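You operate a simulated robot arm through the tools that you are given. There is no shell and no other tool.

The job below is to be done with a simulated two-armed robot. You get a single attempt, and the scene is never put back.

Task
Zero the orange meter in the dark, then plug the grey connector in.
Fine: black cap on its port; hold the meter while you press ZERO; then the cap goes back in the CAPS tray; the shutter stays closed. Set down upright: black square cap.

Only the result counts: the job must be done as asked and must still hold three seconds after the hand-in. Knocking over, shifting, dropping, spilling or breaking anything else fails it. A push-on lid holds only when it is set on centred and level and pressed home; a screw cap is set on level and turned clockwise until tight.

Robot
Two 7-joint arms with two-finger grippers on one trunk, on a base that drives. Base frame: it is fixed to the floor where the robot stands at the start and does not move with it; the origin is under the middle of the robot, x ahead of it, y to its left, z up; the surface under the hand at the start is at about z = 0.8. Lengths are in m, angles in rad, forces in N, time in s.
The left shoulder is at the start at [0.073, 0.216, 1.143], the right one opposite. With the tool pointing down near the work surface each hand reaches from about 0.3 to 0.82 m from the robot's upright axis, wherever it stands, measured 20 degrees to its own side. Places, roughly: black square cap (4x4x5 cm) [0.7, 0.1, 0.8]; blue square cap (4x4x5 cm) [0.9, -0.3, 0.8]; green connector (3x2x5 cm) [0.5, 0.3, 0.9]; grey connector (3x2x5 cm) [0.7, -0.1, 0.8]; grey shutter switch [0.5, 0.8, 0.9]; inside of the caps tray [0.7, 0.1, 0.8]; meter port [0.5, 0, 1]; yellow zero button [0.5, -0.1, 0.9]. Payload 3.18 kg a hand.
The TCP of each hand is the grasp point between the finger pads, 0.03 m short of the fingertips. In the tool frame z runs along the fingers and y along their closing line. The gripper opens to 0.144 m. The gripper's body begins 0.103 m behind the TCP.
Orientation is that of the tool frame in the base frame, as [roll, pitch, yaw] about the fixed x, y, z axes, in that order (R = Rz(yaw) Ry(pitch) Rx(roll)). With the fingers straight down and closing along the base's y, the tool's x points along the base's -x, its y along +y and its z along -z.

Tools
- The arms move only by the tool move_arm. It takes "left_targets", "right_targets" or both (then of equal length, played together; a hand with none holds still); each is a list that holds one entry, the list of rows, each a list of 6 numbers: the shift along the tool's x, y, z in m, then the turn, a rotation vector about the tool's x, y, z in rad. In form: [[[tx, ty, tz, ax, ay, az], ...]]. A call has 1 to 20 rows; each row shifts and turns the commanded pose from where the row before left it, along the tool's axes as they then stand. "left_gripper" and "right_gripper" are, for a hand that has rows, the gripper command, from -1 (fully open) to 1 (shut), values between in proportion, set as the call begins (left out, the last holds). Each row takes 0.2 s and may step no farther than 0.05 m and 0.15 rad from the row before; otherwise, or with a gripper value out of range, the whole call is refused. A pose out of reach is approached as far as the arm can. The call stops where the force on the tool passes 40 N (or 10 N more than at its start, if that is more) or the arm is blocked; 0.2 s more then pass. Each finger halts on what it meets, pressing with about 42 N; the grip force reading is that of the motor and also rises with nothing between the fingers. The clock runs only during rows and for 0.2 s after the last one: add rows that do not move to give the fingers time. The reply holds the time, the measured pose of the TCP, the force on the tool along the base axes, the opening and the grip force, in the units named above and with some noise, with the torque about the TCP (base axes, N m) and any sound that the robot's microphone picked up.
- Cameras (640 x 400 px; columns grow to the right, rows downward): "scene" is now at [0.1625, -0.0017, 1.3276]; the picture's right is [-0.02, -1.00, 0.00], its down [-0.61, 0.01, -0.79] and it looks along [0.79, -0.02, -0.61] (base axes); focal length 266 px, centre (320, 200). "left" rides on the left gripper at [0.076, -0.016, -0.143] in its tool frame; the picture's right is [0.21, 0.98, 0.00], its down [-0.84, 0.18, -0.51] and it looks along [-0.50, 0.11, 0.86] (tool axes); focal length 218 px, centre (320, 200). "right" rides on the right gripper at [0.076, 0.016, -0.143] in its tool frame; the picture's right is [-0.21, 0.98, 0.00], its down [-0.84, -0.18, -0.51] and it looks along [-0.50, -0.11, 0.86] (tool axes); focal length 218 px, centre (320, 200). There is no depth. A picture from a camera that has moved, and an enlarged one, comes with that camera's place and axes in the base frame and with its lens.
- snapshot(camera): a new picture of that camera. No time passes.
- move_column(by): slides the trunk up (or, below 0, down) by that many m; the arms and the scene camera ride with it, the base frame stays. It gives what a move gives, with no picture.
- steer(legs): drives the robot by 1 to 6 legs, each [ahead, left, turn to the left] in m, m and rad, along the robot's own axes; the way and the turn of a leg run together, so that a leg with both is an arc; at most 1.5 m and 3.142 rad a leg. The arms and the cameras ride along, it lands a little off, and it stops where it bumps. It gives what a move gives.
- head_to(pan, tilt): turns the head with the scene camera to pan (to the left, within 1.396 rad either way) and tilt (down, from -0.506 to 1.204), counted from straight ahead of the robot. It gives what a move gives.
- zoom(camera, box): a new picture of the part [left, top, right, bottom] of that camera's present view, enlarged. No time passes.
- finish_job(): hands the job in; it is judged then, once.

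Nothing tells you exact positions but the pictures and the camera data. Unless the task says otherwise, let go and move clear before handing in.

The tools are called after ">>>" by a JSON object that holds its "fn" and its "kwargs". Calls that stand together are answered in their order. move_arm: Moves the arms, as the interface text tells. Its arguments: {"type":"object","properties":{"left_targets":{"type":"array","items":{"type":"array","items":{"type":"array","items":{"type":"number"}}}},"left_gripper":{"type":"number"},"right_targets":{"type":"array","items":{"type":"array","items":{"type":"array","items":{"type":"number"}}}},"right_gripper":{"type":"number"}},"required":[]} The other tools are called the same way: move_column (by) slides the trunk up or down; steer (legs) drives the base; head_to (pan, tilt) turns the head that bears the scene camera; snapshot (camera) takes a picture; zoom (camera, box) takes an enlarged picture of a part of a camera's view; finish_job () hands the job in.

At the start:

```text
time: 0.0
left_tcp_pos: [0.4645, 0.1704, 1.1367]
left_tool_rot: [-3.14, -0.001, -3.141]
left_wrist_force: [-0.7, 1.0, 0.4]
left_wrist_torque: [0.0, -0.04, 0.0]
left_gripper_width: 0.144
left_grip_force: 0.1
right_tcp_pos: [0.4565, -0.1932, 1.1389]
right_tool_rot: [3.14, 0.0, -3.141]
right_wrist_force: [0.9, 0.8, -0.8]
right_wrist_torque: [-0.01, 0.02, 0.03]
right_gripper_width: 0.144
right_grip_force: 0.0
trunk travel left (down, up): [-0.225, 0.144]
robot x, y, heading: [-0.002, -0.0014, 0.001]
head pan, tilt: [-0.024, 0.658]
```

scene: 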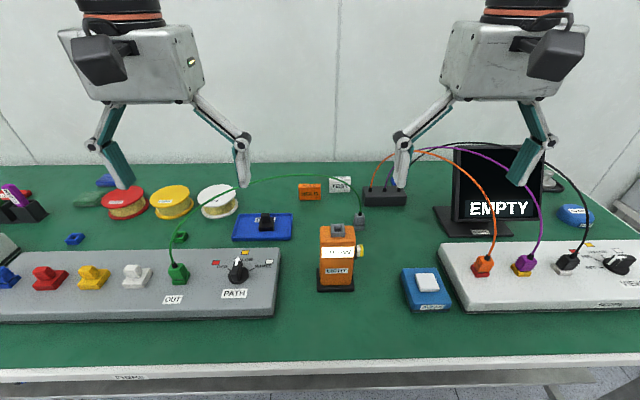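
right: 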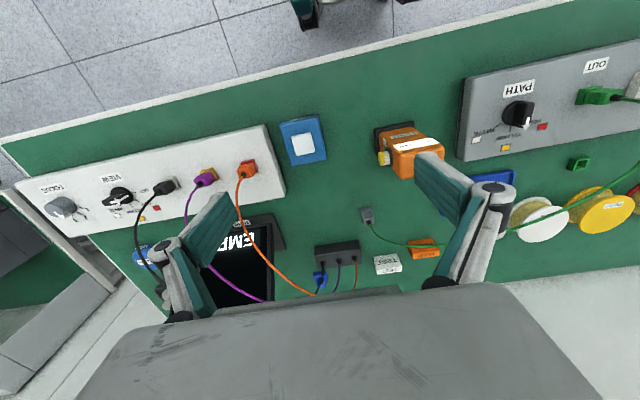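
left: 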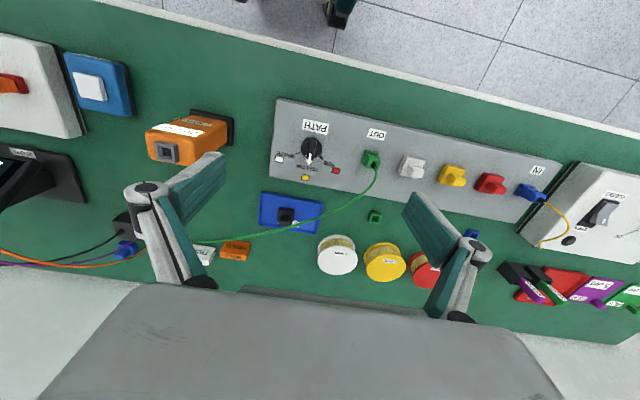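

I see the orange meter in the middle, the blue CAPS tray with the black cap behind it to the left, and the grey connector lying to the right behind the meter. I'll zoom in for details before acting.

>>> {"fn": "zoom", "kwargs": {"camera": "scene", "box": [220, 160, 420, 300]}}

>>> {"fn": "zoom", "kwargs": {"camera": "left", "box": [120, 80, 340, 280]}}

>>> {"fn": "zoom", "kwargs": {"camera": "right", "box": [270, 100, 470, 280]}}

>>> {"fn": "zoom", "kwargs": {"camera": "scene", "box": [0, 160, 220, 320]}}

>>> {"fn": "zoom", "kwargs": {"camera": "scene", "box": [400, 160, 640, 320]}}

>>> {"fn": "zoom", "kwargs": {"camera": "left", "box": [440, 150, 640, 330]}}

```text
2.86 times, centred on (320, 230) of scene
camera zoom: at [0.1625, -0.0017, 1.3276], right [-0.02, -1.0, 0.0], down [-0.61, 0.01, -0.79], along [0.79, -0.02, -0.61], focal length 760 px, centre (320, 114)
```

zoom: 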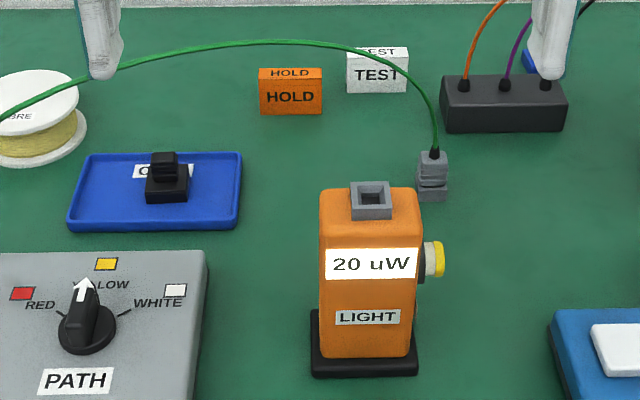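

```text
2.00 times, centred on (230, 180) of left
camera zoom: at [0.3883, 0.1533, 1.2784], right [-0.21, 0.98, 0.0], down [0.84, 0.18, 0.51], along [0.5, 0.11, -0.86], focal length 436 px, centre (500, 240)
```

zoom: 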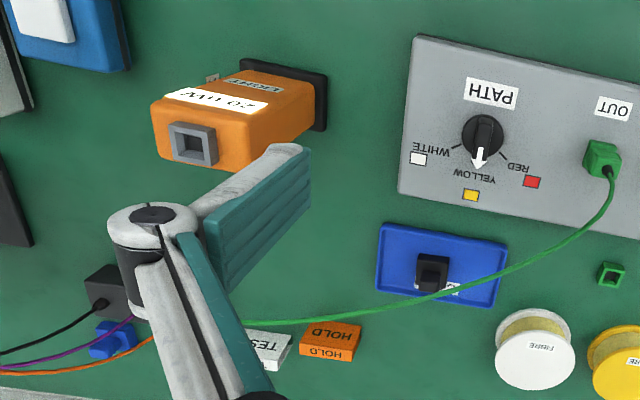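

```text
2.22 times, centred on (370, 190) of right
camera zoom: at [0.3795, -0.1771, 1.2817], right [0.21, 0.98, 0.0], down [0.84, -0.18, 0.51], along [0.5, -0.11, -0.86], focal length 485 px, centre (209, 222)
```

zoom: 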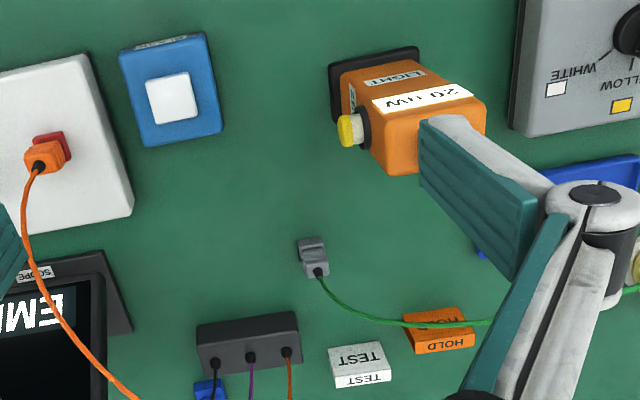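

```text
2.50 times, centred on (110, 240) of scene
camera zoom: at [0.1625, -0.0017, 1.3276], right [-0.02, -1.0, 0.0], down [-0.61, 0.01, -0.79], along [0.79, -0.02, -0.61], focal length 665 px, centre (845, 100)
```

zoom: 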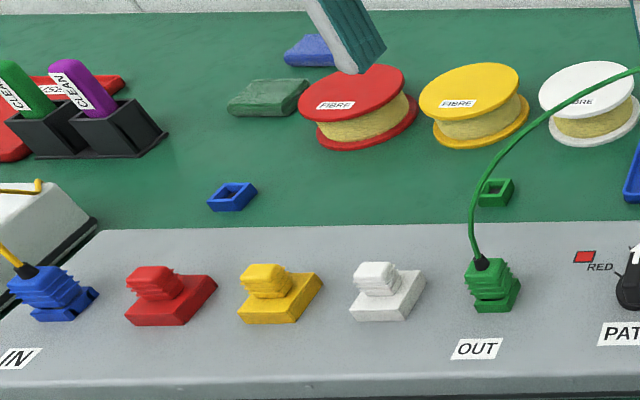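

```text
2.50 times, centred on (520, 240) of scene
camera zoom: at [0.1625, -0.0017, 1.3276], right [-0.02, -1.0, 0.0], down [-0.61, 0.01, -0.79], along [0.79, -0.02, -0.61], focal length 665 px, centre (-180, 100)
```

zoom: 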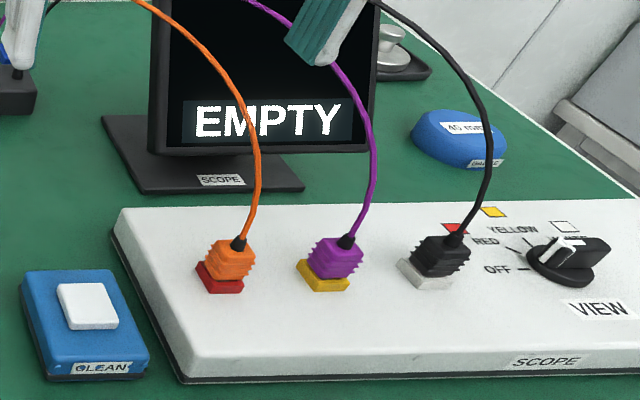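

```text
2.22 times, centred on (540, 240) of left
camera zoom: at [0.3883, 0.1533, 1.2784], right [-0.21, 0.98, 0.0], down [0.84, 0.18, 0.51], along [0.5, 0.11, -0.86], focal length 485 px, centre (-169, 111)
```

zoom: 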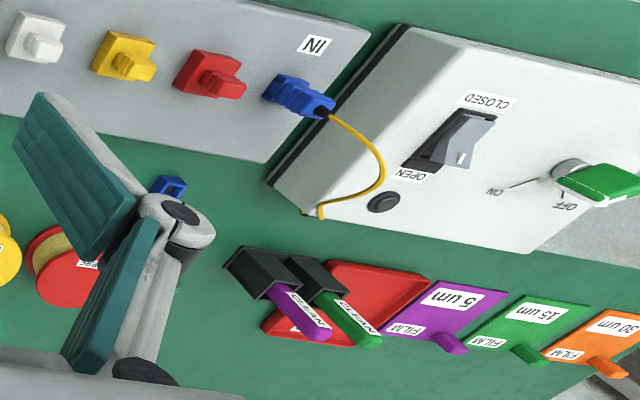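

The meter port is at roughly (0.54, -0.05, 0.96). I'll zoom tightly on the cap, meter and connector to triangulate them.

>>> {"fn": "zoom", "kwargs": {"camera": "scene", "box": [230, 200, 310, 250]}}

>>> {"fn": "zoom", "kwargs": {"camera": "left", "box": [240, 180, 336, 240]}}

>>> {"fn": "zoom", "kwargs": {"camera": "scene", "box": [290, 215, 402, 295]}}

>>> {"fn": "zoom", "kwargs": {"camera": "left", "box": [136, 98, 248, 168]}}

>>> {"fn": "zoom", "kwargs": {"camera": "scene", "box": [328, 195, 392, 235]}}

>>> {"fn": "zoom", "kwargs": {"camera": "right", "box": [336, 190, 400, 230]}}

>>> {"fn": "zoom", "kwargs": {"camera": "right", "box": [360, 110, 456, 190]}}

```text
8.00 times, centred on (270, 225) of scene
camera zoom: at [0.1625, -0.0017, 1.3276], right [-0.02, -1.0, 0.0], down [-0.61, 0.01, -0.79], along [0.79, -0.02, -0.61], focal length 2129 px, centre (720, 0)
```

zoom: 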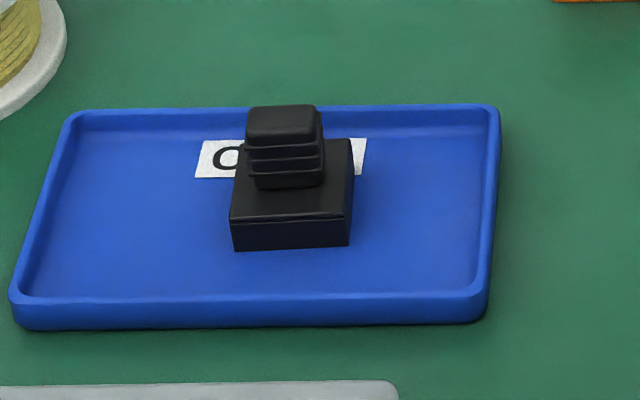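

```text
6.67 times, centred on (288, 210) of left
camera zoom: at [0.3883, 0.1533, 1.2784], right [-0.21, 0.98, 0.0], down [0.84, 0.18, 0.51], along [0.5, 0.11, -0.86], focal length 1455 px, centre (533, 133)
```

zoom: 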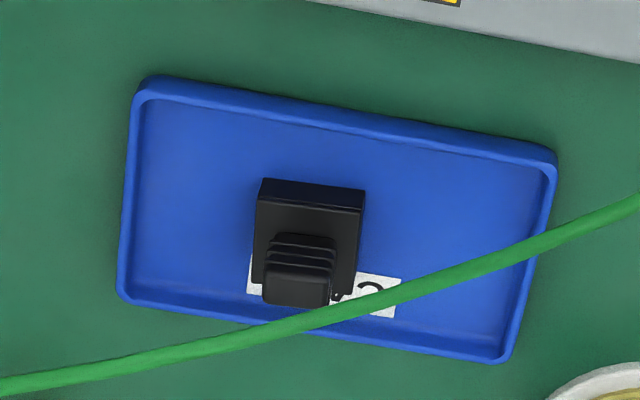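

```text
5.00 times, centred on (346, 255) of scene
camera zoom: at [0.1625, -0.0017, 1.3276], right [-0.02, -1.0, 0.0], down [-0.61, 0.01, -0.79], along [0.79, -0.02, -0.61], focal length 1331 px, centre (190, -75)
```

zoom: 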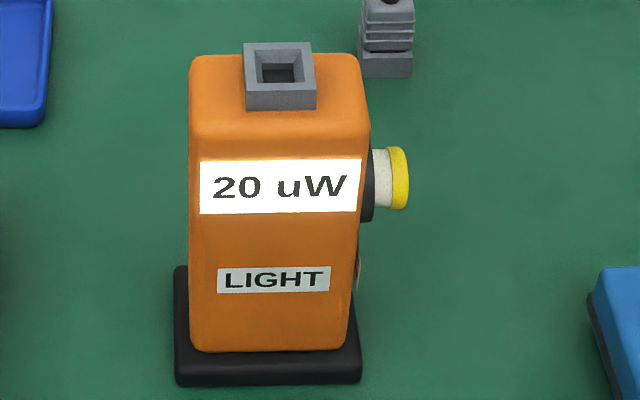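

```text
5.71 times, centred on (192, 133) of left
camera zoom: at [0.3883, 0.1533, 1.2784], right [-0.21, 0.98, 0.0], down [0.84, 0.18, 0.51], along [0.5, 0.11, -0.86], focal length 1247 px, centre (1051, 583)
```

zoom: 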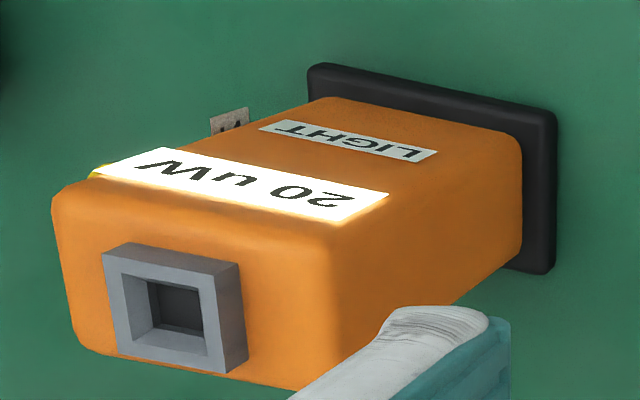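

```text
10.00 times, centred on (360, 215) of scene
camera zoom: at [0.1625, -0.0017, 1.3276], right [-0.02, -1.0, 0.0], down [-0.61, 0.01, -0.79], along [0.79, -0.02, -0.61], focal length 2661 px, centre (-80, 50)
```

zoom: 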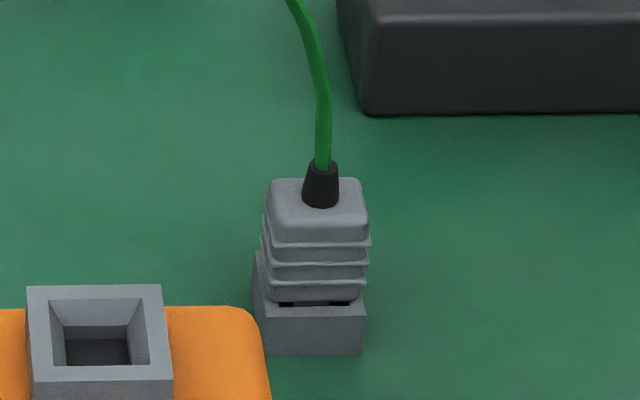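

```text
10.00 times, centred on (368, 210) of right
camera zoom: at [0.3795, -0.1771, 1.2817], right [0.21, 0.98, 0.0], down [0.84, -0.18, 0.51], along [0.5, -0.11, -0.86], focal length 2183 px, centre (-160, 100)
```

zoom: 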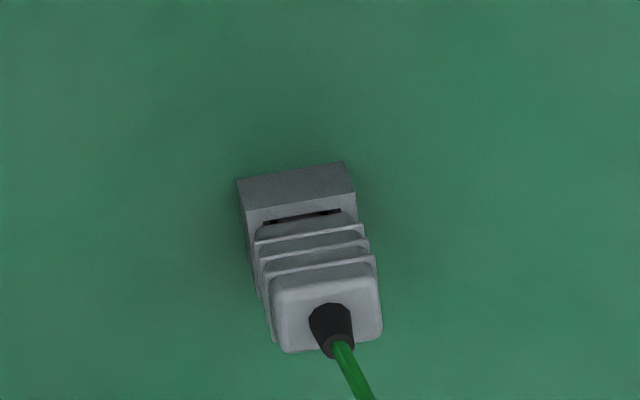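

```text
5.00 times, centred on (408, 150) of right
camera zoom: at [0.3795, -0.1771, 1.2817], right [0.21, 0.98, 0.0], down [0.84, -0.18, 0.51], along [0.5, -0.11, -0.86], focal length 1091 px, centre (-120, 450)
```

zoom: 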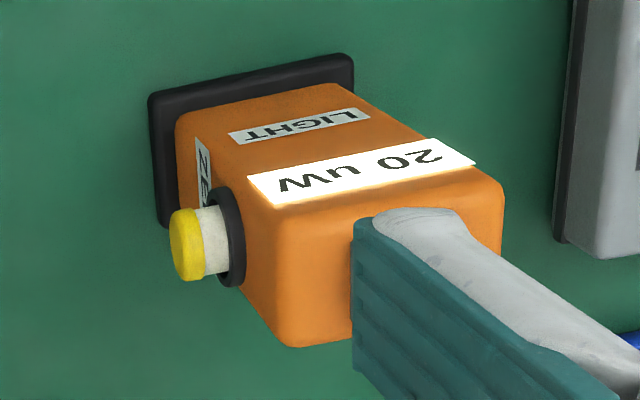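

The black cap's knob is around (0.721, 0.136, 0.846) and the port top centre around (0.534, -0.044, 0.972). The green cable arches up to z≈1.04 between them, so I'll raise the trunk for clearance and turn the left hand so its fingers close along base x.

>>> {"fn": "move_column", "kwargs": {"by": 0.1}}

>>> {"fn": "move_arm", "kwargs": {"left_targets": [[[0, 0, 0, 0, 0, -0.15], [0, 0, 0, 0, 0, -0.15], [0, 0, 0, 0, 0, -0.15], [0, 0, 0, 0, 0, -0.15], [0, 0, 0, 0, 0, -0.15], [0, 0, 0, 0, 0, -0.15], [0, 0, 0, 0, 0, -0.15], [0, 0, 0, 0, 0, -0.15], [0, 0, 0, 0, 0, -0.15], [0, 0, 0, 0, 0, -0.15], [0, 0, 0, 0, 0, -0.0708], [0, 0, 0, 0, 0, 0]]], "right_targets": [[[0, 0, 0, 0, 0, 0.15], [0, 0, 0, 0, 0, 0.15], [0, 0, 0, 0, 0, 0.15], [0, 0, 0, 0, 0, 0.15], [0, 0, 0, 0, 0, 0.15], [0, 0, 0, 0, 0, 0.15], [0, 0, 0, 0, 0, 0.15], [0, 0, 0, 0, 0, 0.15], [0, 0, 0, 0, 0, 0.15], [0, 0, 0, 0, 0, 0.15], [0, 0, 0, 0, 0, 0.0708], [0, 0, 0, 0, 0, 0]]]}}

>>> {"fn": "snapshot", "kwargs": {"camera": "scene"}}

>>> {"fn": "snapshot", "kwargs": {"camera": "left"}}

>>> {"fn": "snapshot", "kwargs": {"camera": "right"}}

```text
time: 1.3
left_tcp_pos: [0.4644, 0.1703, 1.2345]
left_tool_rot: [3.141, 0.0, -3.139]
left_wrist_force: [0.0, -0.2, -0.6]
left_wrist_torque: [0.0, 0.0, -0.02]
left_gripper_width: 0.144
left_grip_force: 0.0
right_tcp_pos: [0.4566, -0.1917, 1.2383]
right_tool_rot: [-3.141, -0.001, -3.141]
right_wrist_force: [-0.3, 0.3, 0.2]
right_wrist_torque: [0.0, 0.03, 0.02]
right_gripper_width: 0.1442
right_grip_force: 0.1
trunk travel left (down, up): [-0.325, 0.044]
robot x, y, heading: [-0.0009, 0.0003, -0.001]
head pan, tilt: [-0.024, 0.658]
```

```text
time: 3.9
left_tcp_pos: [0.4654, 0.1704, 1.2368]
left_tool_rot: [3.141, -0.001, -1.568]
left_wrist_force: [0.6, -0.4, 0.0]
left_wrist_torque: [0.02, -0.02, 0.03]
left_gripper_width: 0.1442
left_grip_force: 0.1
right_tcp_pos: [0.4565, -0.1923, 1.239]
right_tool_rot: [-3.141, 0.0, 1.567]
right_wrist_force: [0.1, 0.7, 0.2]
right_wrist_torque: [0.02, 0.0, 0.02]
right_gripper_width: 0.1438
right_grip_force: 0.0
trunk travel left (down, up): [-0.325, 0.044]
robot x, y, heading: [0.0001, 0.0037, -0.005]
head pan, tilt: [-0.024, 0.658]
```

```text
taken
camera scene: at [0.1263, -0.0016, 1.4303], right [-0.02, -1.0, 0.0], down [-0.61, 0.01, -0.79], along [0.79, -0.02, -0.61], focal length 266 px, centre (320, 200)
```

scene: 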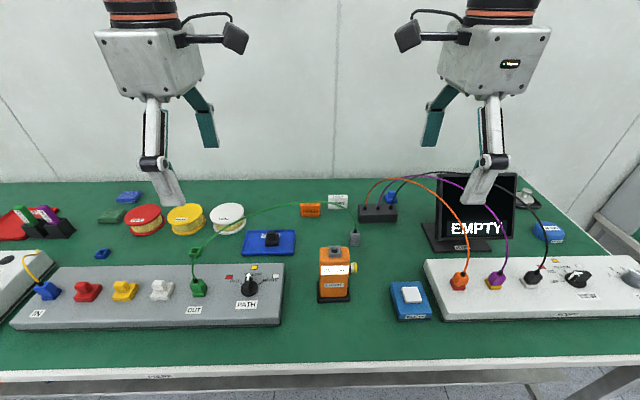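

```text
taken
camera left: at [0.481, 0.093, 1.3791], right [-0.98, -0.21, 0.0], down [-0.18, 0.84, 0.51], along [-0.11, 0.5, -0.86], focal length 218 px, centre (320, 200)
```

left: 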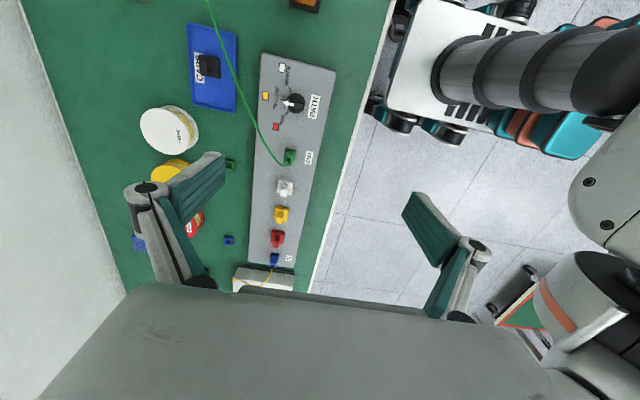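

```text
taken
camera right: at [0.4725, -0.117, 1.3819], right [0.98, -0.21, 0.0], down [-0.18, -0.84, 0.51], along [-0.11, -0.5, -0.86], focal length 218 px, centre (320, 200)
```

right: 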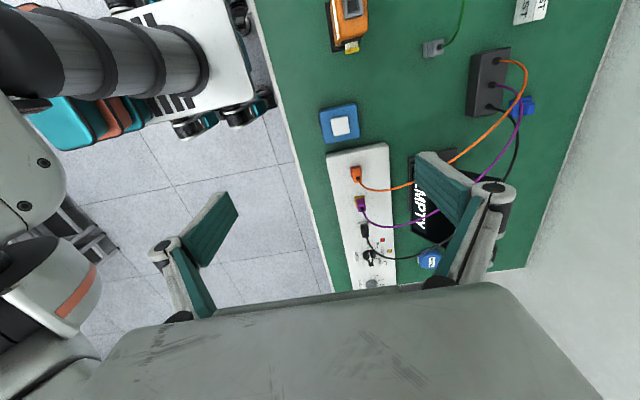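

The hands turned as intended and nothing was touched. I'll zoom from the new scene and left-hand viewpoints to refine the cap, port and cable positions.

>>> {"fn": "zoom", "kwargs": {"camera": "scene", "box": [232, 215, 312, 265]}}

>>> {"fn": "zoom", "kwargs": {"camera": "left", "box": [160, 10, 288, 90]}}

>>> {"fn": "zoom", "kwargs": {"camera": "scene", "box": [300, 230, 380, 310]}}

>>> {"fn": "zoom", "kwargs": {"camera": "right", "box": [310, 0, 470, 100]}}

>>> {"fn": "zoom", "kwargs": {"camera": "scene", "box": [180, 180, 380, 300]}}

```text
8.00 times, centred on (272, 240) of scene
camera zoom: at [0.1263, -0.0016, 1.4303], right [-0.02, -1.0, 0.0], down [-0.61, 0.01, -0.79], along [0.79, -0.02, -0.61], focal length 2129 px, centre (704, -120)
```

zoom: 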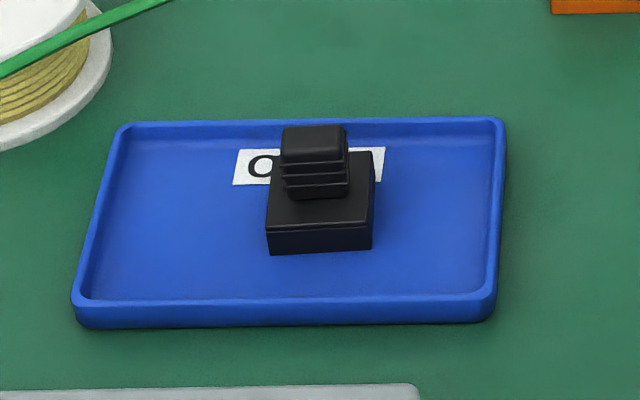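

```text
5.00 times, centred on (224, 50) of left
camera zoom: at [0.481, 0.093, 1.3791], right [-0.98, -0.21, 0.0], down [-0.18, 0.84, 0.51], along [-0.11, 0.5, -0.86], focal length 1091 px, centre (800, 950)
```

zoom: 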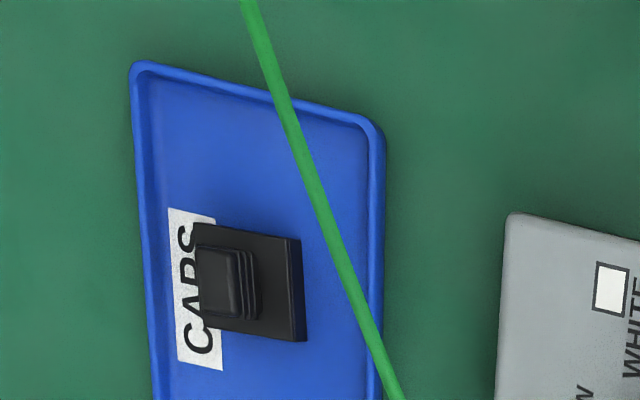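

```text
5.00 times, centred on (340, 270) of scene
camera zoom: at [0.1263, -0.0016, 1.4303], right [-0.02, -1.0, 0.0], down [-0.61, 0.01, -0.79], along [0.79, -0.02, -0.61], focal length 1331 px, centre (220, -150)
```

zoom: 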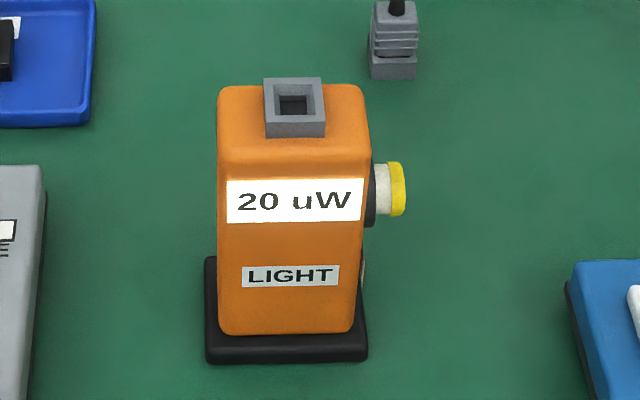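

```text
4.00 times, centred on (390, 50) of right
camera zoom: at [0.4725, -0.117, 1.3819], right [0.98, -0.21, 0.0], down [-0.18, -0.84, 0.51], along [-0.11, -0.5, -0.86], focal length 873 px, centre (40, 800)
```

zoom: 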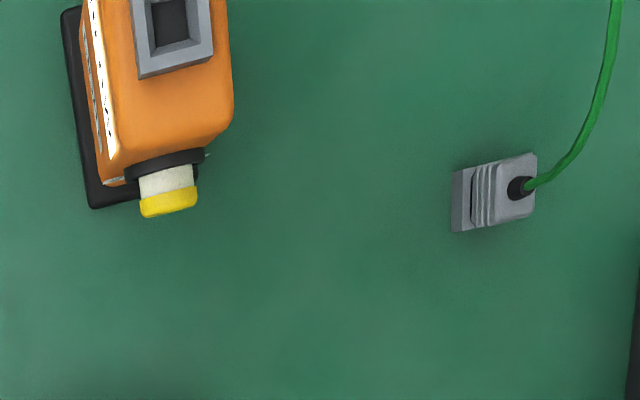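

```text
3.20 times, centred on (280, 240) of scene
camera zoom: at [0.1263, -0.0016, 1.4303], right [-0.02, -1.0, 0.0], down [-0.61, 0.01, -0.79], along [0.79, -0.02, -0.61], focal length 852 px, centre (448, 72)
```

zoom: 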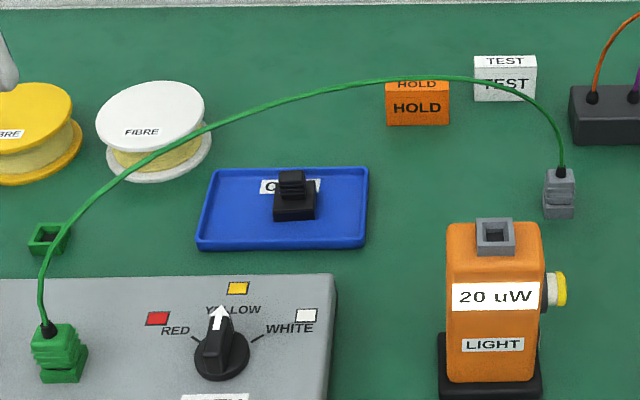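

I take the cap's knob to be at (0.7205, 0.136), its top at z≈0.845, turned about +0.03 rad. I'll move the left hand over it above the cable, then lower it to a hover.

>>> {"fn": "move_arm", "kwargs": {"left_targets": [[[0.00575, -0.0425, 0, 0, 0, -0.03], [0.00575, -0.0425, 0, 0, 0, 0], [0.00575, -0.0425, 0, 0, 0, 0], [0.00575, -0.0425, 0, 0, 0, 0], [0.00575, -0.0425, 0, 0, 0, 0], [0.00575, -0.0425, 0, 0, 0, 0], [0, 0, 0, 0, 0, 0]]], "left_gripper": 0.1}}

>>> {"fn": "snapshot", "kwargs": {"camera": "scene"}}

>>> {"fn": "snapshot", "kwargs": {"camera": "left"}}

```text
time: 5.5
left_tcp_pos: [0.689, 0.1463, 1.2364]
left_tool_rot: [-3.141, 0.0, -1.542]
left_wrist_force: [-0.2, 0.5, 0.5]
left_wrist_torque: [0.03, 0.04, -0.01]
left_gripper_width: 0.0648
left_grip_force: 0.1
left hand out of reach, approached as far as the arm can: row 6
right_tcp_pos: [0.4567, -0.1933, 1.2388]
right_tool_rot: [3.141, 0.002, 1.57]
right_wrist_force: [0.7, -0.8, -0.4]
right_wrist_torque: [0.02, 0.05, 0.01]
right_gripper_width: 0.1441
right_grip_force: 0.0
trunk travel left (down, up): [-0.325, 0.044]
robot x, y, heading: [-0.0019, 0.0023, 0.001]
head pan, tilt: [-0.024, 0.658]
```

```text
taken
camera scene: at [0.1267, -0.0022, 1.4303], right [-0.02, -1.0, 0.0], down [-0.61, 0.01, -0.79], along [0.79, -0.02, -0.61], focal length 266 px, centre (320, 200)
```

scene: 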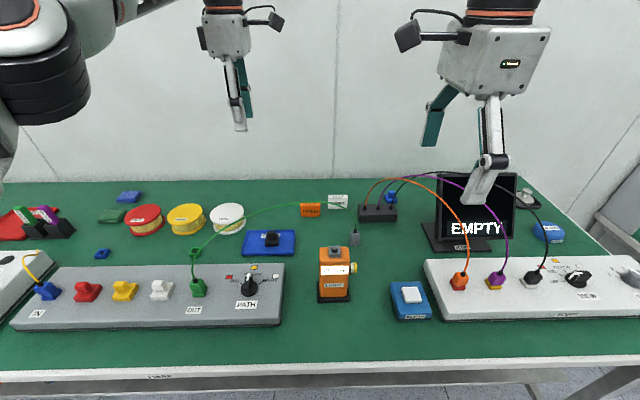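

```text
taken
camera left: at [0.7084, 0.0703, 1.3789], right [-0.97, -0.24, 0.0], down [-0.2, 0.84, 0.51], along [-0.12, 0.49, -0.86], focal length 218 px, centre (320, 200)
```

left: 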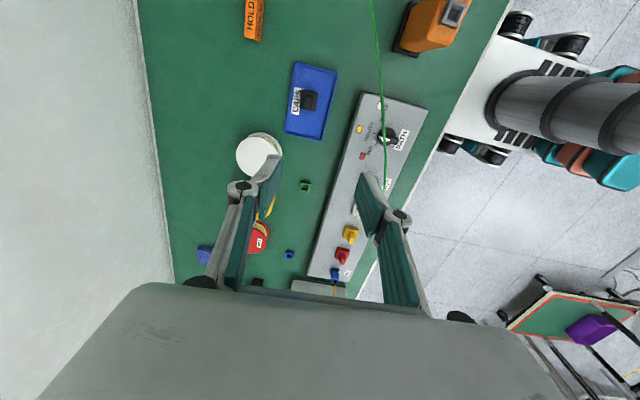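

The left hand is at its reach limit at this height, which should ease as it comes down. I'll lower it in part and check.

>>> {"fn": "move_arm", "kwargs": {"left_targets": [[[0, 0, 0.045, 0, 0, 0], [0, 0, 0.045, 0, 0, 0], [0, 0, 0.045, 0, 0, 0], [0, 0, 0, 0, 0, 0]]]}}

>>> {"fn": "snapshot", "kwargs": {"camera": "scene"}}

>>> {"fn": "snapshot", "kwargs": {"camera": "left"}}

```text
time: 6.5
left_tcp_pos: [0.6905, 0.1487, 1.106]
left_tool_rot: [-3.141, 0.0, -1.541]
left_wrist_force: [-0.2, -0.1, -0.9]
left_wrist_torque: [0.0, -0.01, -0.02]
left_gripper_width: 0.0648
left_grip_force: 0.0
right_tcp_pos: [0.4548, -0.1938, 1.2398]
right_tool_rot: [-3.14, 0.0, 1.572]
right_wrist_force: [0.5, -0.2, -0.8]
right_wrist_torque: [0.0, 0.0, -0.03]
right_gripper_width: 0.144
right_grip_force: 0.0
trunk travel left (down, up): [-0.325, 0.044]
robot x, y, heading: [0.0013, 0.0008, -0.002]
head pan, tilt: [-0.024, 0.658]
```

```text
taken
camera scene: at [0.1258, -0.0023, 1.4304], right [-0.02, -1.0, 0.0], down [-0.61, 0.01, -0.79], along [0.79, -0.02, -0.61], focal length 266 px, centre (320, 200)
```

scene: 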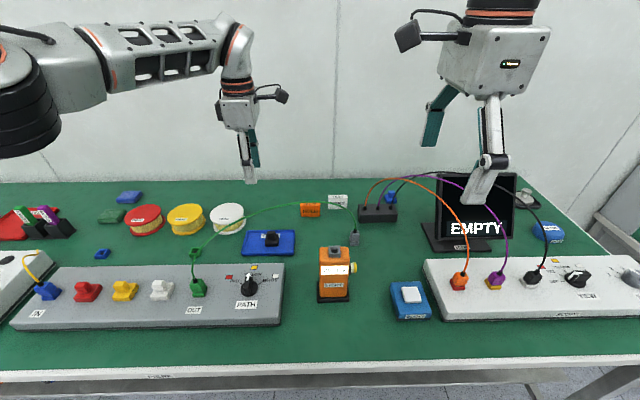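

```text
taken
camera left: at [0.7091, 0.0716, 1.2484], right [-0.97, -0.24, 0.0], down [-0.21, 0.84, 0.51], along [-0.12, 0.49, -0.86], focal length 218 px, centre (320, 200)
```

left: 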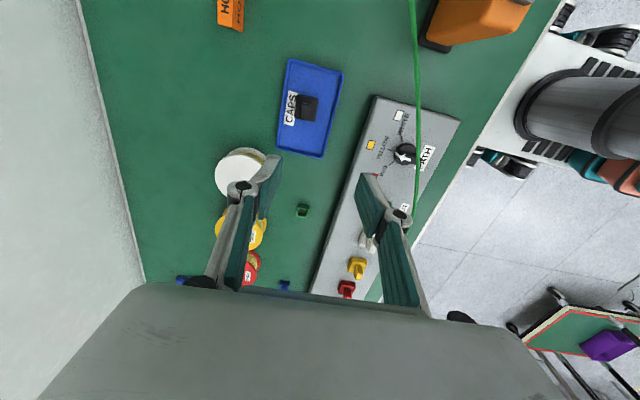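

The descent is clear of the cable, and the hand sits about 3 cm short in x. I'll correct that and lower to a hover above the cap.

>>> {"fn": "move_arm", "kwargs": {"left_targets": [[[0, 0, 0.03, 0, 0, 0], [0.0136, -0.0296, 0.02, 0, 0, 0], [0, 0, 0.04, 0, 0, 0], [0, 0, 0.04, 0, 0, 0], [0, 0, 0, 0, 0, 0]]]}}

>>> {"fn": "snapshot", "kwargs": {"camera": "scene"}}

>>> {"fn": "snapshot", "kwargs": {"camera": "left"}}

```text
time: 7.7
left_tcp_pos: [0.7195, 0.1373, 0.9703]
left_tool_rot: [-3.141, -0.001, -1.541]
left_wrist_force: [0.0, -0.2, 0.2]
left_wrist_torque: [0.03, -0.02, -0.03]
left_gripper_width: 0.0647
left_grip_force: 0.0
right_tcp_pos: [0.4552, -0.192, 1.2392]
right_tool_rot: [-3.141, -0.001, 1.571]
right_wrist_force: [-0.3, 0.7, 0.3]
right_wrist_torque: [-0.04, 0.0, -0.02]
right_gripper_width: 0.144
right_grip_force: 0.0
trunk travel left (down, up): [-0.325, 0.044]
robot x, y, heading: [0.0033, -0.0007, -0.002]
head pan, tilt: [-0.024, 0.658]
```

```text
taken
camera scene: at [0.1254, -0.0012, 1.4305], right [-0.02, -1.0, 0.0], down [-0.61, 0.01, -0.79], along [0.79, -0.02, -0.61], focal length 266 px, centre (320, 200)
```

scene: 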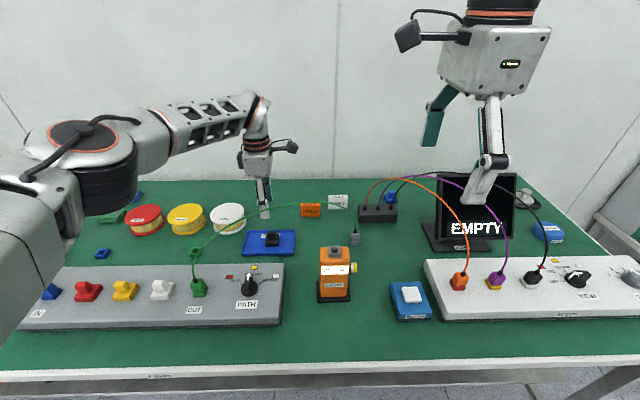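

```text
taken
camera left: at [0.7385, 0.0602, 1.1136], right [-0.97, -0.24, 0.0], down [-0.21, 0.84, 0.51], along [-0.12, 0.49, -0.86], focal length 218 px, centre (320, 200)
```

left: 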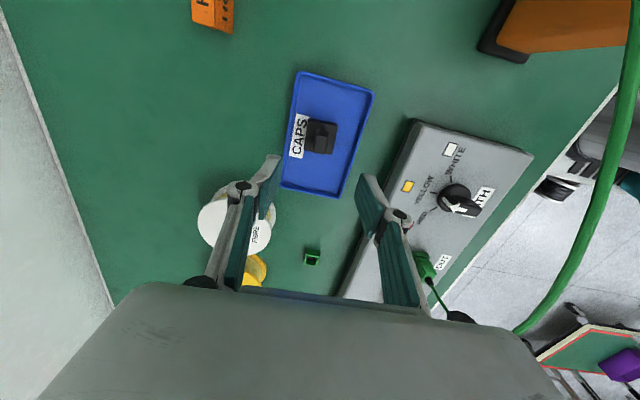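

The hand hovers over the tray with the cable off to the side. I'll zoom to check the alignment with the knob.

>>> {"fn": "zoom", "kwargs": {"camera": "left", "box": [272, 90, 368, 150]}}

>>> {"fn": "zoom", "kwargs": {"camera": "scene", "box": [212, 130, 312, 260]}}

```text
6.67 times, centred on (320, 120) of left
camera zoom: at [0.7385, 0.0602, 1.1136], right [-0.97, -0.24, 0.0], down [-0.21, 0.84, 0.51], along [-0.12, 0.49, -0.86], focal length 1455 px, centre (320, 733)
```

zoom: 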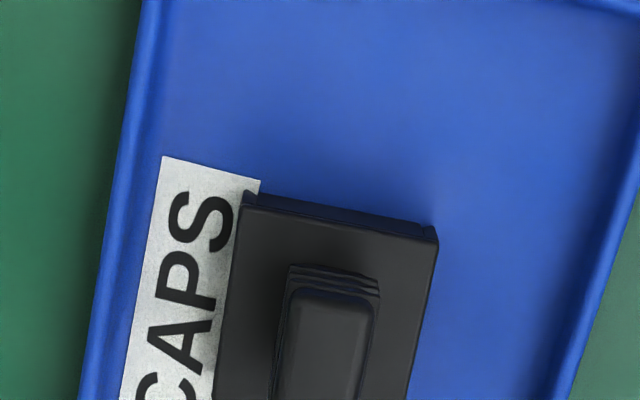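

```text
3.08 times, centred on (262, 195) of scene
camera zoom: at [0.1254, -0.0012, 1.4305], right [-0.02, -1.0, 0.0], down [-0.61, 0.01, -0.79], along [0.79, -0.02, -0.61], focal length 819 px, centre (498, 215)
```

zoom: 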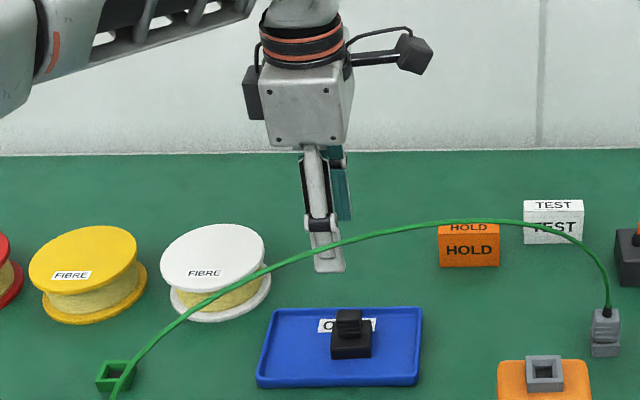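

I'll take one more zoom to include the whole knob.

>>> {"fn": "zoom", "kwargs": {"camera": "left", "box": [272, 110, 368, 170]}}

```text
6.67 times, centred on (320, 140) of left
camera zoom: at [0.7385, 0.0602, 1.1136], right [-0.97, -0.24, 0.0], down [-0.21, 0.84, 0.51], along [-0.12, 0.49, -0.86], focal length 1455 px, centre (320, 600)
```

zoom: 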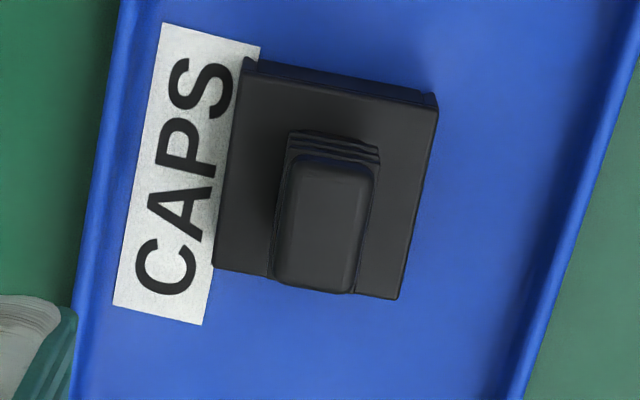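

The knob is at (0.7195, 0.1364), within 1 mm of the hand's position. I'll descend and grip the knob.

>>> {"fn": "move_arm", "kwargs": {"left_targets": [[[0.001, 0, 0.04, 0, 0, 0], [0, 0, 0.04, 0, 0, 0], [0, 0, 0.025, 0, 0, 0], [0, 0, 0.0095, 0, 0, 0], [0, 0, 0, 0, 0, 0]]]}}

>>> {"fn": "snapshot", "kwargs": {"camera": "left"}}

>>> {"fn": "zoom", "kwargs": {"camera": "scene", "box": [222, 190, 322, 260]}}

```text
time: 8.9
left_tcp_pos: [0.7216, 0.1334, 0.8559]
left_tool_rot: [-3.141, -0.003, -1.541]
left_wrist_force: [-0.2, 0.0, 0.5]
left_wrist_torque: [0.01, 0.0, 0.01]
left_gripper_width: 0.065
left_grip_force: 0.0
right_tcp_pos: [0.456, -0.1919, 1.239]
right_tool_rot: [3.141, 0.001, 1.571]
right_wrist_force: [-0.5, 0.1, -0.4]
right_wrist_torque: [-0.01, -0.01, 0.0]
right_gripper_width: 0.1441
right_grip_force: 0.2
trunk travel left (down, up): [-0.325, 0.044]
robot x, y, heading: [-0.0047, 0.0007, 0.002]
head pan, tilt: [-0.024, 0.658]
```

```text
taken
camera left: at [0.7396, 0.0572, 0.9983], right [-0.97, -0.24, 0.0], down [-0.21, 0.84, 0.51], along [-0.12, 0.49, -0.86], focal length 218 px, centre (320, 200)
```

left: 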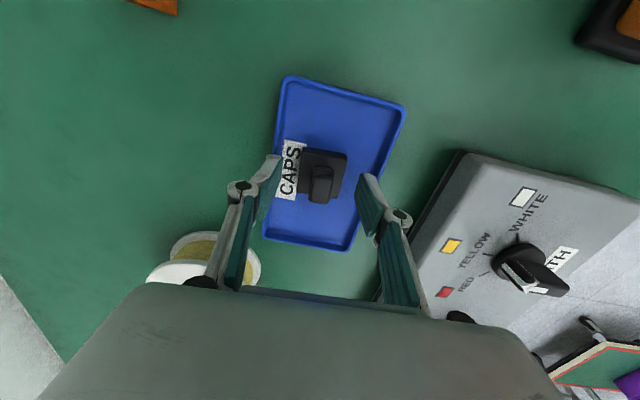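

```text
5.71 times, centred on (272, 225) of scene
camera zoom: at [0.1263, -0.0012, 1.4303], right [-0.02, -1.0, 0.0], down [-0.61, 0.01, -0.79], along [0.79, -0.02, -0.61], focal length 1521 px, centre (594, 57)
```

zoom: 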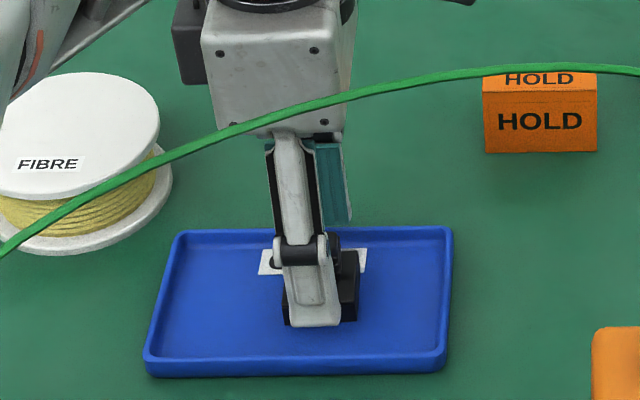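

The knob is centred between the fingers. I'll close the gripper on it.

>>> {"fn": "move_arm", "kwargs": {"left_targets": [[[0, 0, 0, 0, 0, 0], [0, 0, 0, 0, 0, 0], [0, 0, 0, 0, 0, 0], [0, 0, 0, 0, 0, 0]]], "left_gripper": 1}}

>>> {"fn": "zoom", "kwargs": {"camera": "left", "box": [260, 70, 420, 260]}}

>>> {"fn": "zoom", "kwargs": {"camera": "scene", "box": [222, 190, 322, 260]}}

```text
time: 9.9
left_tcp_pos: [0.7217, 0.1331, 0.8558]
left_tool_rot: [-3.141, -0.001, -1.541]
left_wrist_force: [0.1, 0.9, 0.2]
left_wrist_torque: [-0.04, 0.01, 0.0]
left_gripper_width: 0.0144
left_grip_force: 41.5
right_tcp_pos: [0.4565, -0.1929, 1.2393]
right_tool_rot: [-3.141, -0.002, 1.571]
right_wrist_force: [-0.3, -0.9, 0.3]
right_wrist_torque: [0.02, -0.02, 0.02]
right_gripper_width: 0.144
right_grip_force: 0.1
trunk travel left (down, up): [-0.325, 0.044]
robot x, y, heading: [0.0024, -0.0023, -0.006]
head pan, tilt: [-0.024, 0.658]
```

```text
2.11 times, centred on (340, 165) of left
camera zoom: at [0.7396, 0.0568, 0.9985], right [-0.97, -0.24, 0.0], down [-0.21, 0.84, 0.51], along [-0.12, 0.49, -0.86], focal length 460 px, centre (278, 274)
```

zoom: 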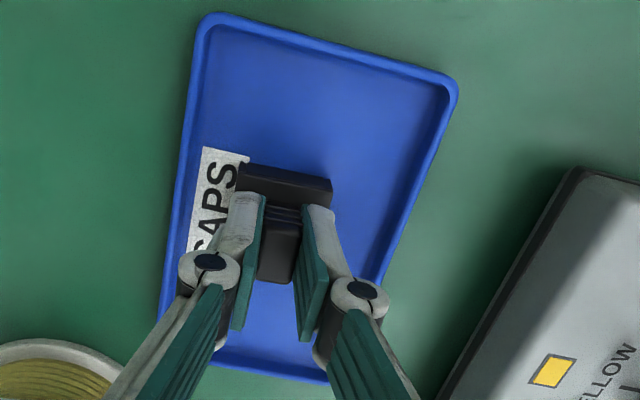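

```text
5.71 times, centred on (272, 225) of scene
camera zoom: at [0.1263, -0.0017, 1.4303], right [-0.02, -1.0, 0.0], down [-0.61, 0.01, -0.79], along [0.79, -0.02, -0.61], focal length 1521 px, centre (594, 57)
```

zoom: 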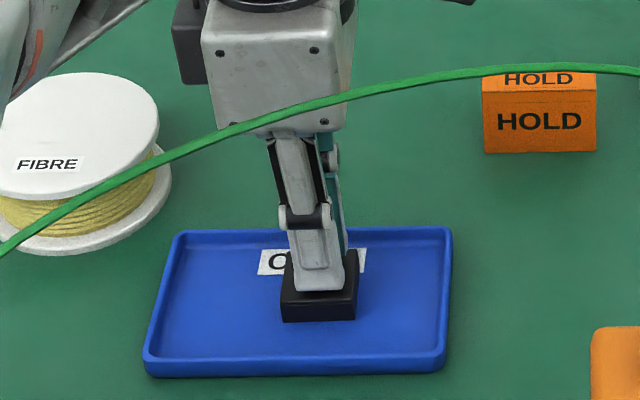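

The knob is gripped (14 mm). I'll lift straight up, easing back slightly near the top because of the reach limit, and clear the cable.

>>> {"fn": "move_arm", "kwargs": {"left_targets": [[[0, 0, -0.01, 0, 0, 0], [0, 0, -0.03, 0, 0, 0], [0, 0, -0.045, 0, 0, 0], [0, 0, -0.045, 0, 0, 0], [0, 0, -0.045, 0, 0, 0], [0, 0.008, -0.045, 0, 0, 0], [0, 0.012, -0.045, 0, 0, 0], [0, 0.012, -0.035, 0, 0, 0], [0, 0, 0, 0, 0, 0]]]}}

>>> {"fn": "snapshot", "kwargs": {"camera": "scene"}}

>>> {"fn": "snapshot", "kwargs": {"camera": "left"}}

```text
time: 11.9
left_tcp_pos: [0.7116, 0.1267, 1.1586]
left_tool_rot: [3.139, 0.002, -1.54]
left_wrist_force: [0.9, -0.5, 0.5]
left_wrist_torque: [0.01, 0.03, 0.04]
left_gripper_width: 0.0144
left_grip_force: 42.7
left hand out of reach, approached as far as the arm can: row 2, 3, 4, 6, 7, 8
right_tcp_pos: [0.4573, -0.1909, 1.2396]
right_tool_rot: [-3.141, -0.001, 1.571]
right_wrist_force: [-0.4, 0.1, 0.1]
right_wrist_torque: [-0.01, 0.02, 0.0]
right_gripper_width: 0.1438
right_grip_force: 0.0
trunk travel left (down, up): [-0.325, 0.044]
robot x, y, heading: [-0.0027, 0.0015, 0.001]
head pan, tilt: [-0.024, 0.658]
```

```text
taken
camera scene: at [0.1268, -0.0016, 1.4302], right [-0.02, -1.0, 0.0], down [-0.61, 0.01, -0.79], along [0.79, -0.02, -0.61], focal length 266 px, centre (320, 200)
```

scene: 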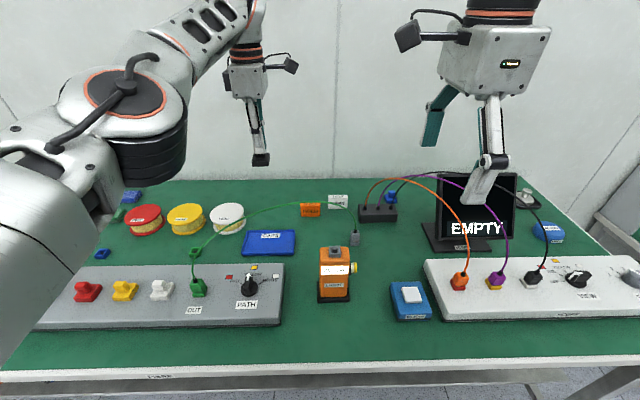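

```text
taken
camera left: at [0.7309, 0.0504, 1.3015], right [-0.97, -0.24, 0.0], down [-0.2, 0.84, 0.51], along [-0.12, 0.49, -0.86], focal length 218 px, centre (320, 200)
```

left: 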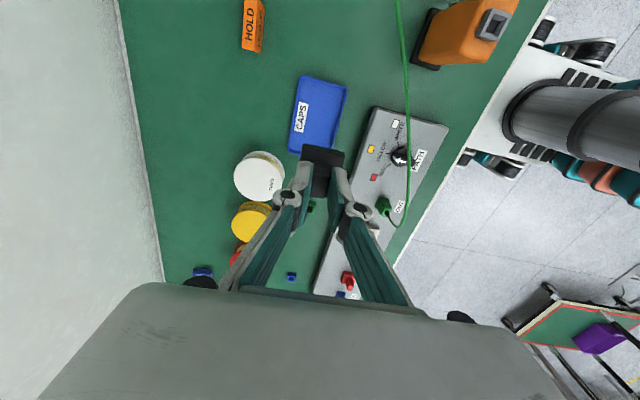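

The cap is lifted clear of the cable. I'll carry it over the meter port while moving the right hand out of the way to the right.

>>> {"fn": "move_arm", "kwargs": {"left_targets": [[[0.0276, 0.0305, 0, 0, 0, 0], [0.0276, 0.0305, 0, 0, 0, 0], [0.0276, 0.0305, 0, 0, 0, 0], [0.0276, 0.0305, 0, 0, 0, 0], [0.0276, 0.0305, 0, 0, 0, 0], [0.0276, 0.0305, 0, 0, 0, 0], [0, 0, 0, 0, 0, 0.03], [0, 0, 0, 0, 0, 0]]], "right_targets": [[[-0.03, 0, 0, 0, 0, 0], [-0.03, 0, 0, 0, 0, 0], [-0.03, 0, 0, 0, 0, 0], [-0.03, 0, 0, 0, 0, 0], [-0.03, 0, 0, 0, 0, 0], [-0.03, 0, 0, 0, 0, 0], [0, 0, 0, 0, 0, 0], [0, 0, 0, 0, 0, 0]]]}}

>>> {"fn": "snapshot", "kwargs": {"camera": "scene"}}

>>> {"fn": "snapshot", "kwargs": {"camera": "left"}}

>>> {"fn": "snapshot", "kwargs": {"camera": "right"}}

```text
time: 13.9
left_tcp_pos: [0.6967, 0.0793, 1.1625]
left_tool_rot: [3.132, -0.005, -1.51]
left_wrist_force: [-0.2, 0.2, -0.5]
left_wrist_torque: [-0.03, 0.02, 0.0]
left_gripper_width: 0.0144
left_grip_force: 42.1
left hand out of reach, approached as far as the arm can: row 1, 2, 3, 4, 5, 6
right_tcp_pos: [0.457, -0.3717, 1.2392]
right_tool_rot: [3.141, -0.001, 1.571]
right_wrist_force: [-0.6, 0.3, 0.0]
right_wrist_torque: [-0.02, 0.0, -0.03]
right_gripper_width: 0.1437
right_grip_force: 0.1
trunk travel left (down, up): [-0.325, 0.044]
robot x, y, heading: [-0.0, 0.0031, -0.004]
head pan, tilt: [-0.024, 0.658]
stopped in row 8 (left hand): the arm was blocked; the commanded pose is now the measured one
```

```text
taken
camera scene: at [0.1269, -0.0009, 1.4302], right [-0.02, -1.0, 0.0], down [-0.61, 0.01, -0.79], along [0.79, -0.02, -0.61], focal length 266 px, centre (320, 200)
```

scene: 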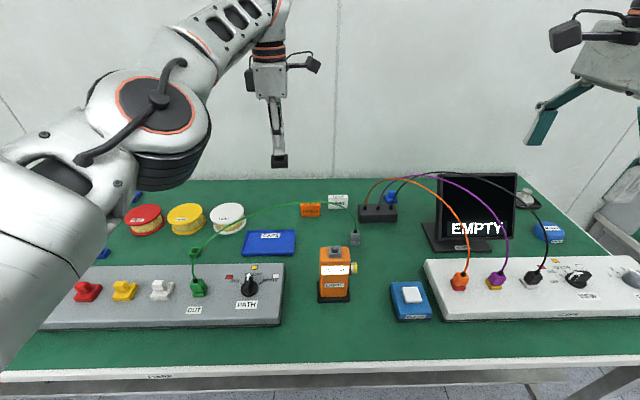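

```text
taken
camera left: at [0.7191, 0.0052, 1.3057], right [-0.96, -0.27, 0.01], down [-0.23, 0.83, 0.5], along [-0.15, 0.48, -0.86], focal length 218 px, centre (320, 200)
```

left: 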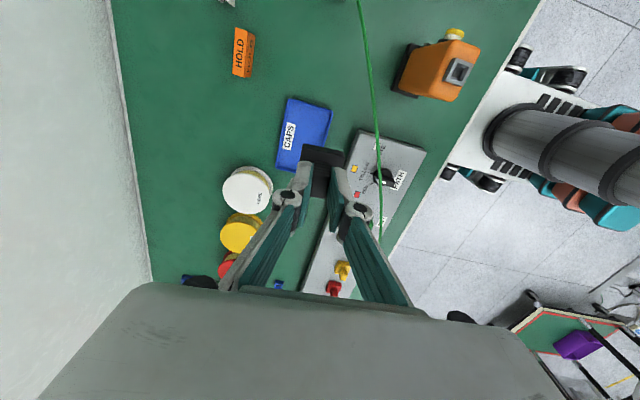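

```text
taken
camera right: at [0.4731, -0.2953, 1.3815], right [0.98, -0.21, 0.0], down [-0.18, -0.84, 0.51], along [-0.11, -0.5, -0.86], focal length 218 px, centre (320, 200)
```

right: 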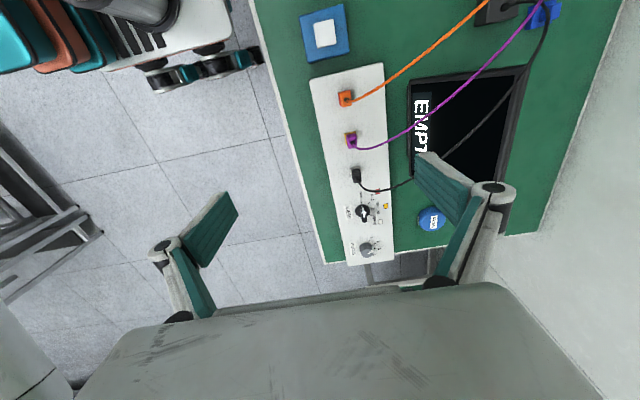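

The left arm is stuck against a joint limit with its elbow winged out; nothing is in contact. I'll turn the wrist back towards its starting yaw to free it and see whether it follows.

>>> {"fn": "move_arm", "kwargs": {"left_targets": [[[0, 0, 0, 0, 0, 0.1], [0, 0, 0, 0, 0, 0.1], [0, 0, 0, 0, 0, 0.1], [0, 0, 0, 0, 0, 0.1], [0, 0, 0, 0, 0, 0]]]}}

>>> {"fn": "snapshot", "kwargs": {"camera": "scene"}}

```text
time: 15.1
left_tcp_pos: [0.6969, 0.0823, 1.1599]
left_tool_rot: [3.13, -0.001, -1.909]
left_wrist_force: [1.6, -0.9, -0.1]
left_wrist_torque: [0.0, 0.0, -0.02]
left_gripper_width: 0.0145
left_grip_force: 42.7
right_tcp_pos: [0.4557, -0.3726, 1.2381]
right_tool_rot: [-3.141, 0.0, 1.572]
right_wrist_force: [0.6, 0.7, -1.0]
right_wrist_torque: [-0.02, 0.01, -0.02]
right_gripper_width: 0.1438
right_grip_force: 0.2
trunk travel left (down, up): [-0.325, 0.044]
robot x, y, heading: [0.0027, -0.0036, 0.002]
head pan, tilt: [-0.024, 0.658]
```

```text
taken
camera scene: at [0.1262, -0.0018, 1.4303], right [-0.02, -1.0, 0.0], down [-0.61, 0.01, -0.79], along [0.79, -0.02, -0.61], focal length 266 px, centre (320, 200)
```

scene: 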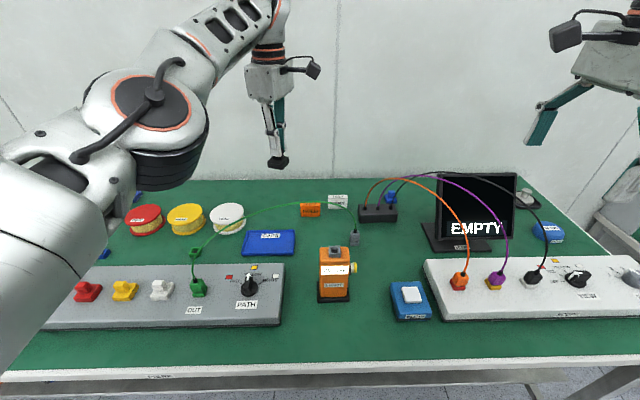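

That freed it. I'll keep turning the wrist back while drawing the hand inward along -x.

>>> {"fn": "move_arm", "kwargs": {"left_targets": [[[0, 0, 0, 0, 0, 0.13], [0, 0, 0, 0, 0, 0.13], [0, 0, 0, 0, 0, 0.13], [0, 0, 0, 0, 0, 0.13], [0, 0, 0, 0, 0, 0.13], [0, 0, 0, 0, 0, 0.13], [0, 0, 0, 0, 0, 0.13], [0, 0, 0, 0, 0, 0.13], [0, 0, 0, 0, 0, 0.13], [0.02, 0, 0, 0.003, 0, 0.06], [0.03, 0, 0, 0, 0, 0], [0, 0, 0, 0, 0, 0]]]}}

>>> {"fn": "snapshot", "kwargs": {"camera": "scene"}}

```text
time: 17.7
left_tcp_pos: [0.6199, 0.0978, 1.1779]
left_tool_rot: [3.138, 0.048, -3.109]
left_wrist_force: [0.4, -0.6, -0.4]
left_wrist_torque: [0.0, 0.02, -0.05]
left_gripper_width: 0.0146
left_grip_force: 42.5
left hand out of reach, approached as far as the arm can: row 5, 7, 8, 9
right_tcp_pos: [0.4557, -0.3737, 1.2386]
right_tool_rot: [3.142, -0.001, 1.572]
right_wrist_force: [0.1, 0.3, -0.5]
right_wrist_torque: [-0.03, -0.01, -0.01]
right_gripper_width: 0.1439
right_grip_force: 0.1
trunk travel left (down, up): [-0.325, 0.044]
robot x, y, heading: [-0.0008, -0.0018, 0.002]
head pan, tilt: [-0.024, 0.658]
```

```text
taken
camera scene: at [0.127, -0.0022, 1.4302], right [-0.02, -1.0, 0.0], down [-0.61, 0.01, -0.79], along [0.79, -0.02, -0.61], focal length 266 px, centre (320, 200)
```

scene: 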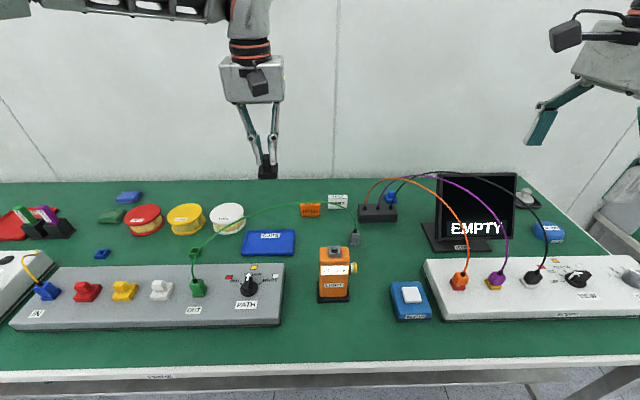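

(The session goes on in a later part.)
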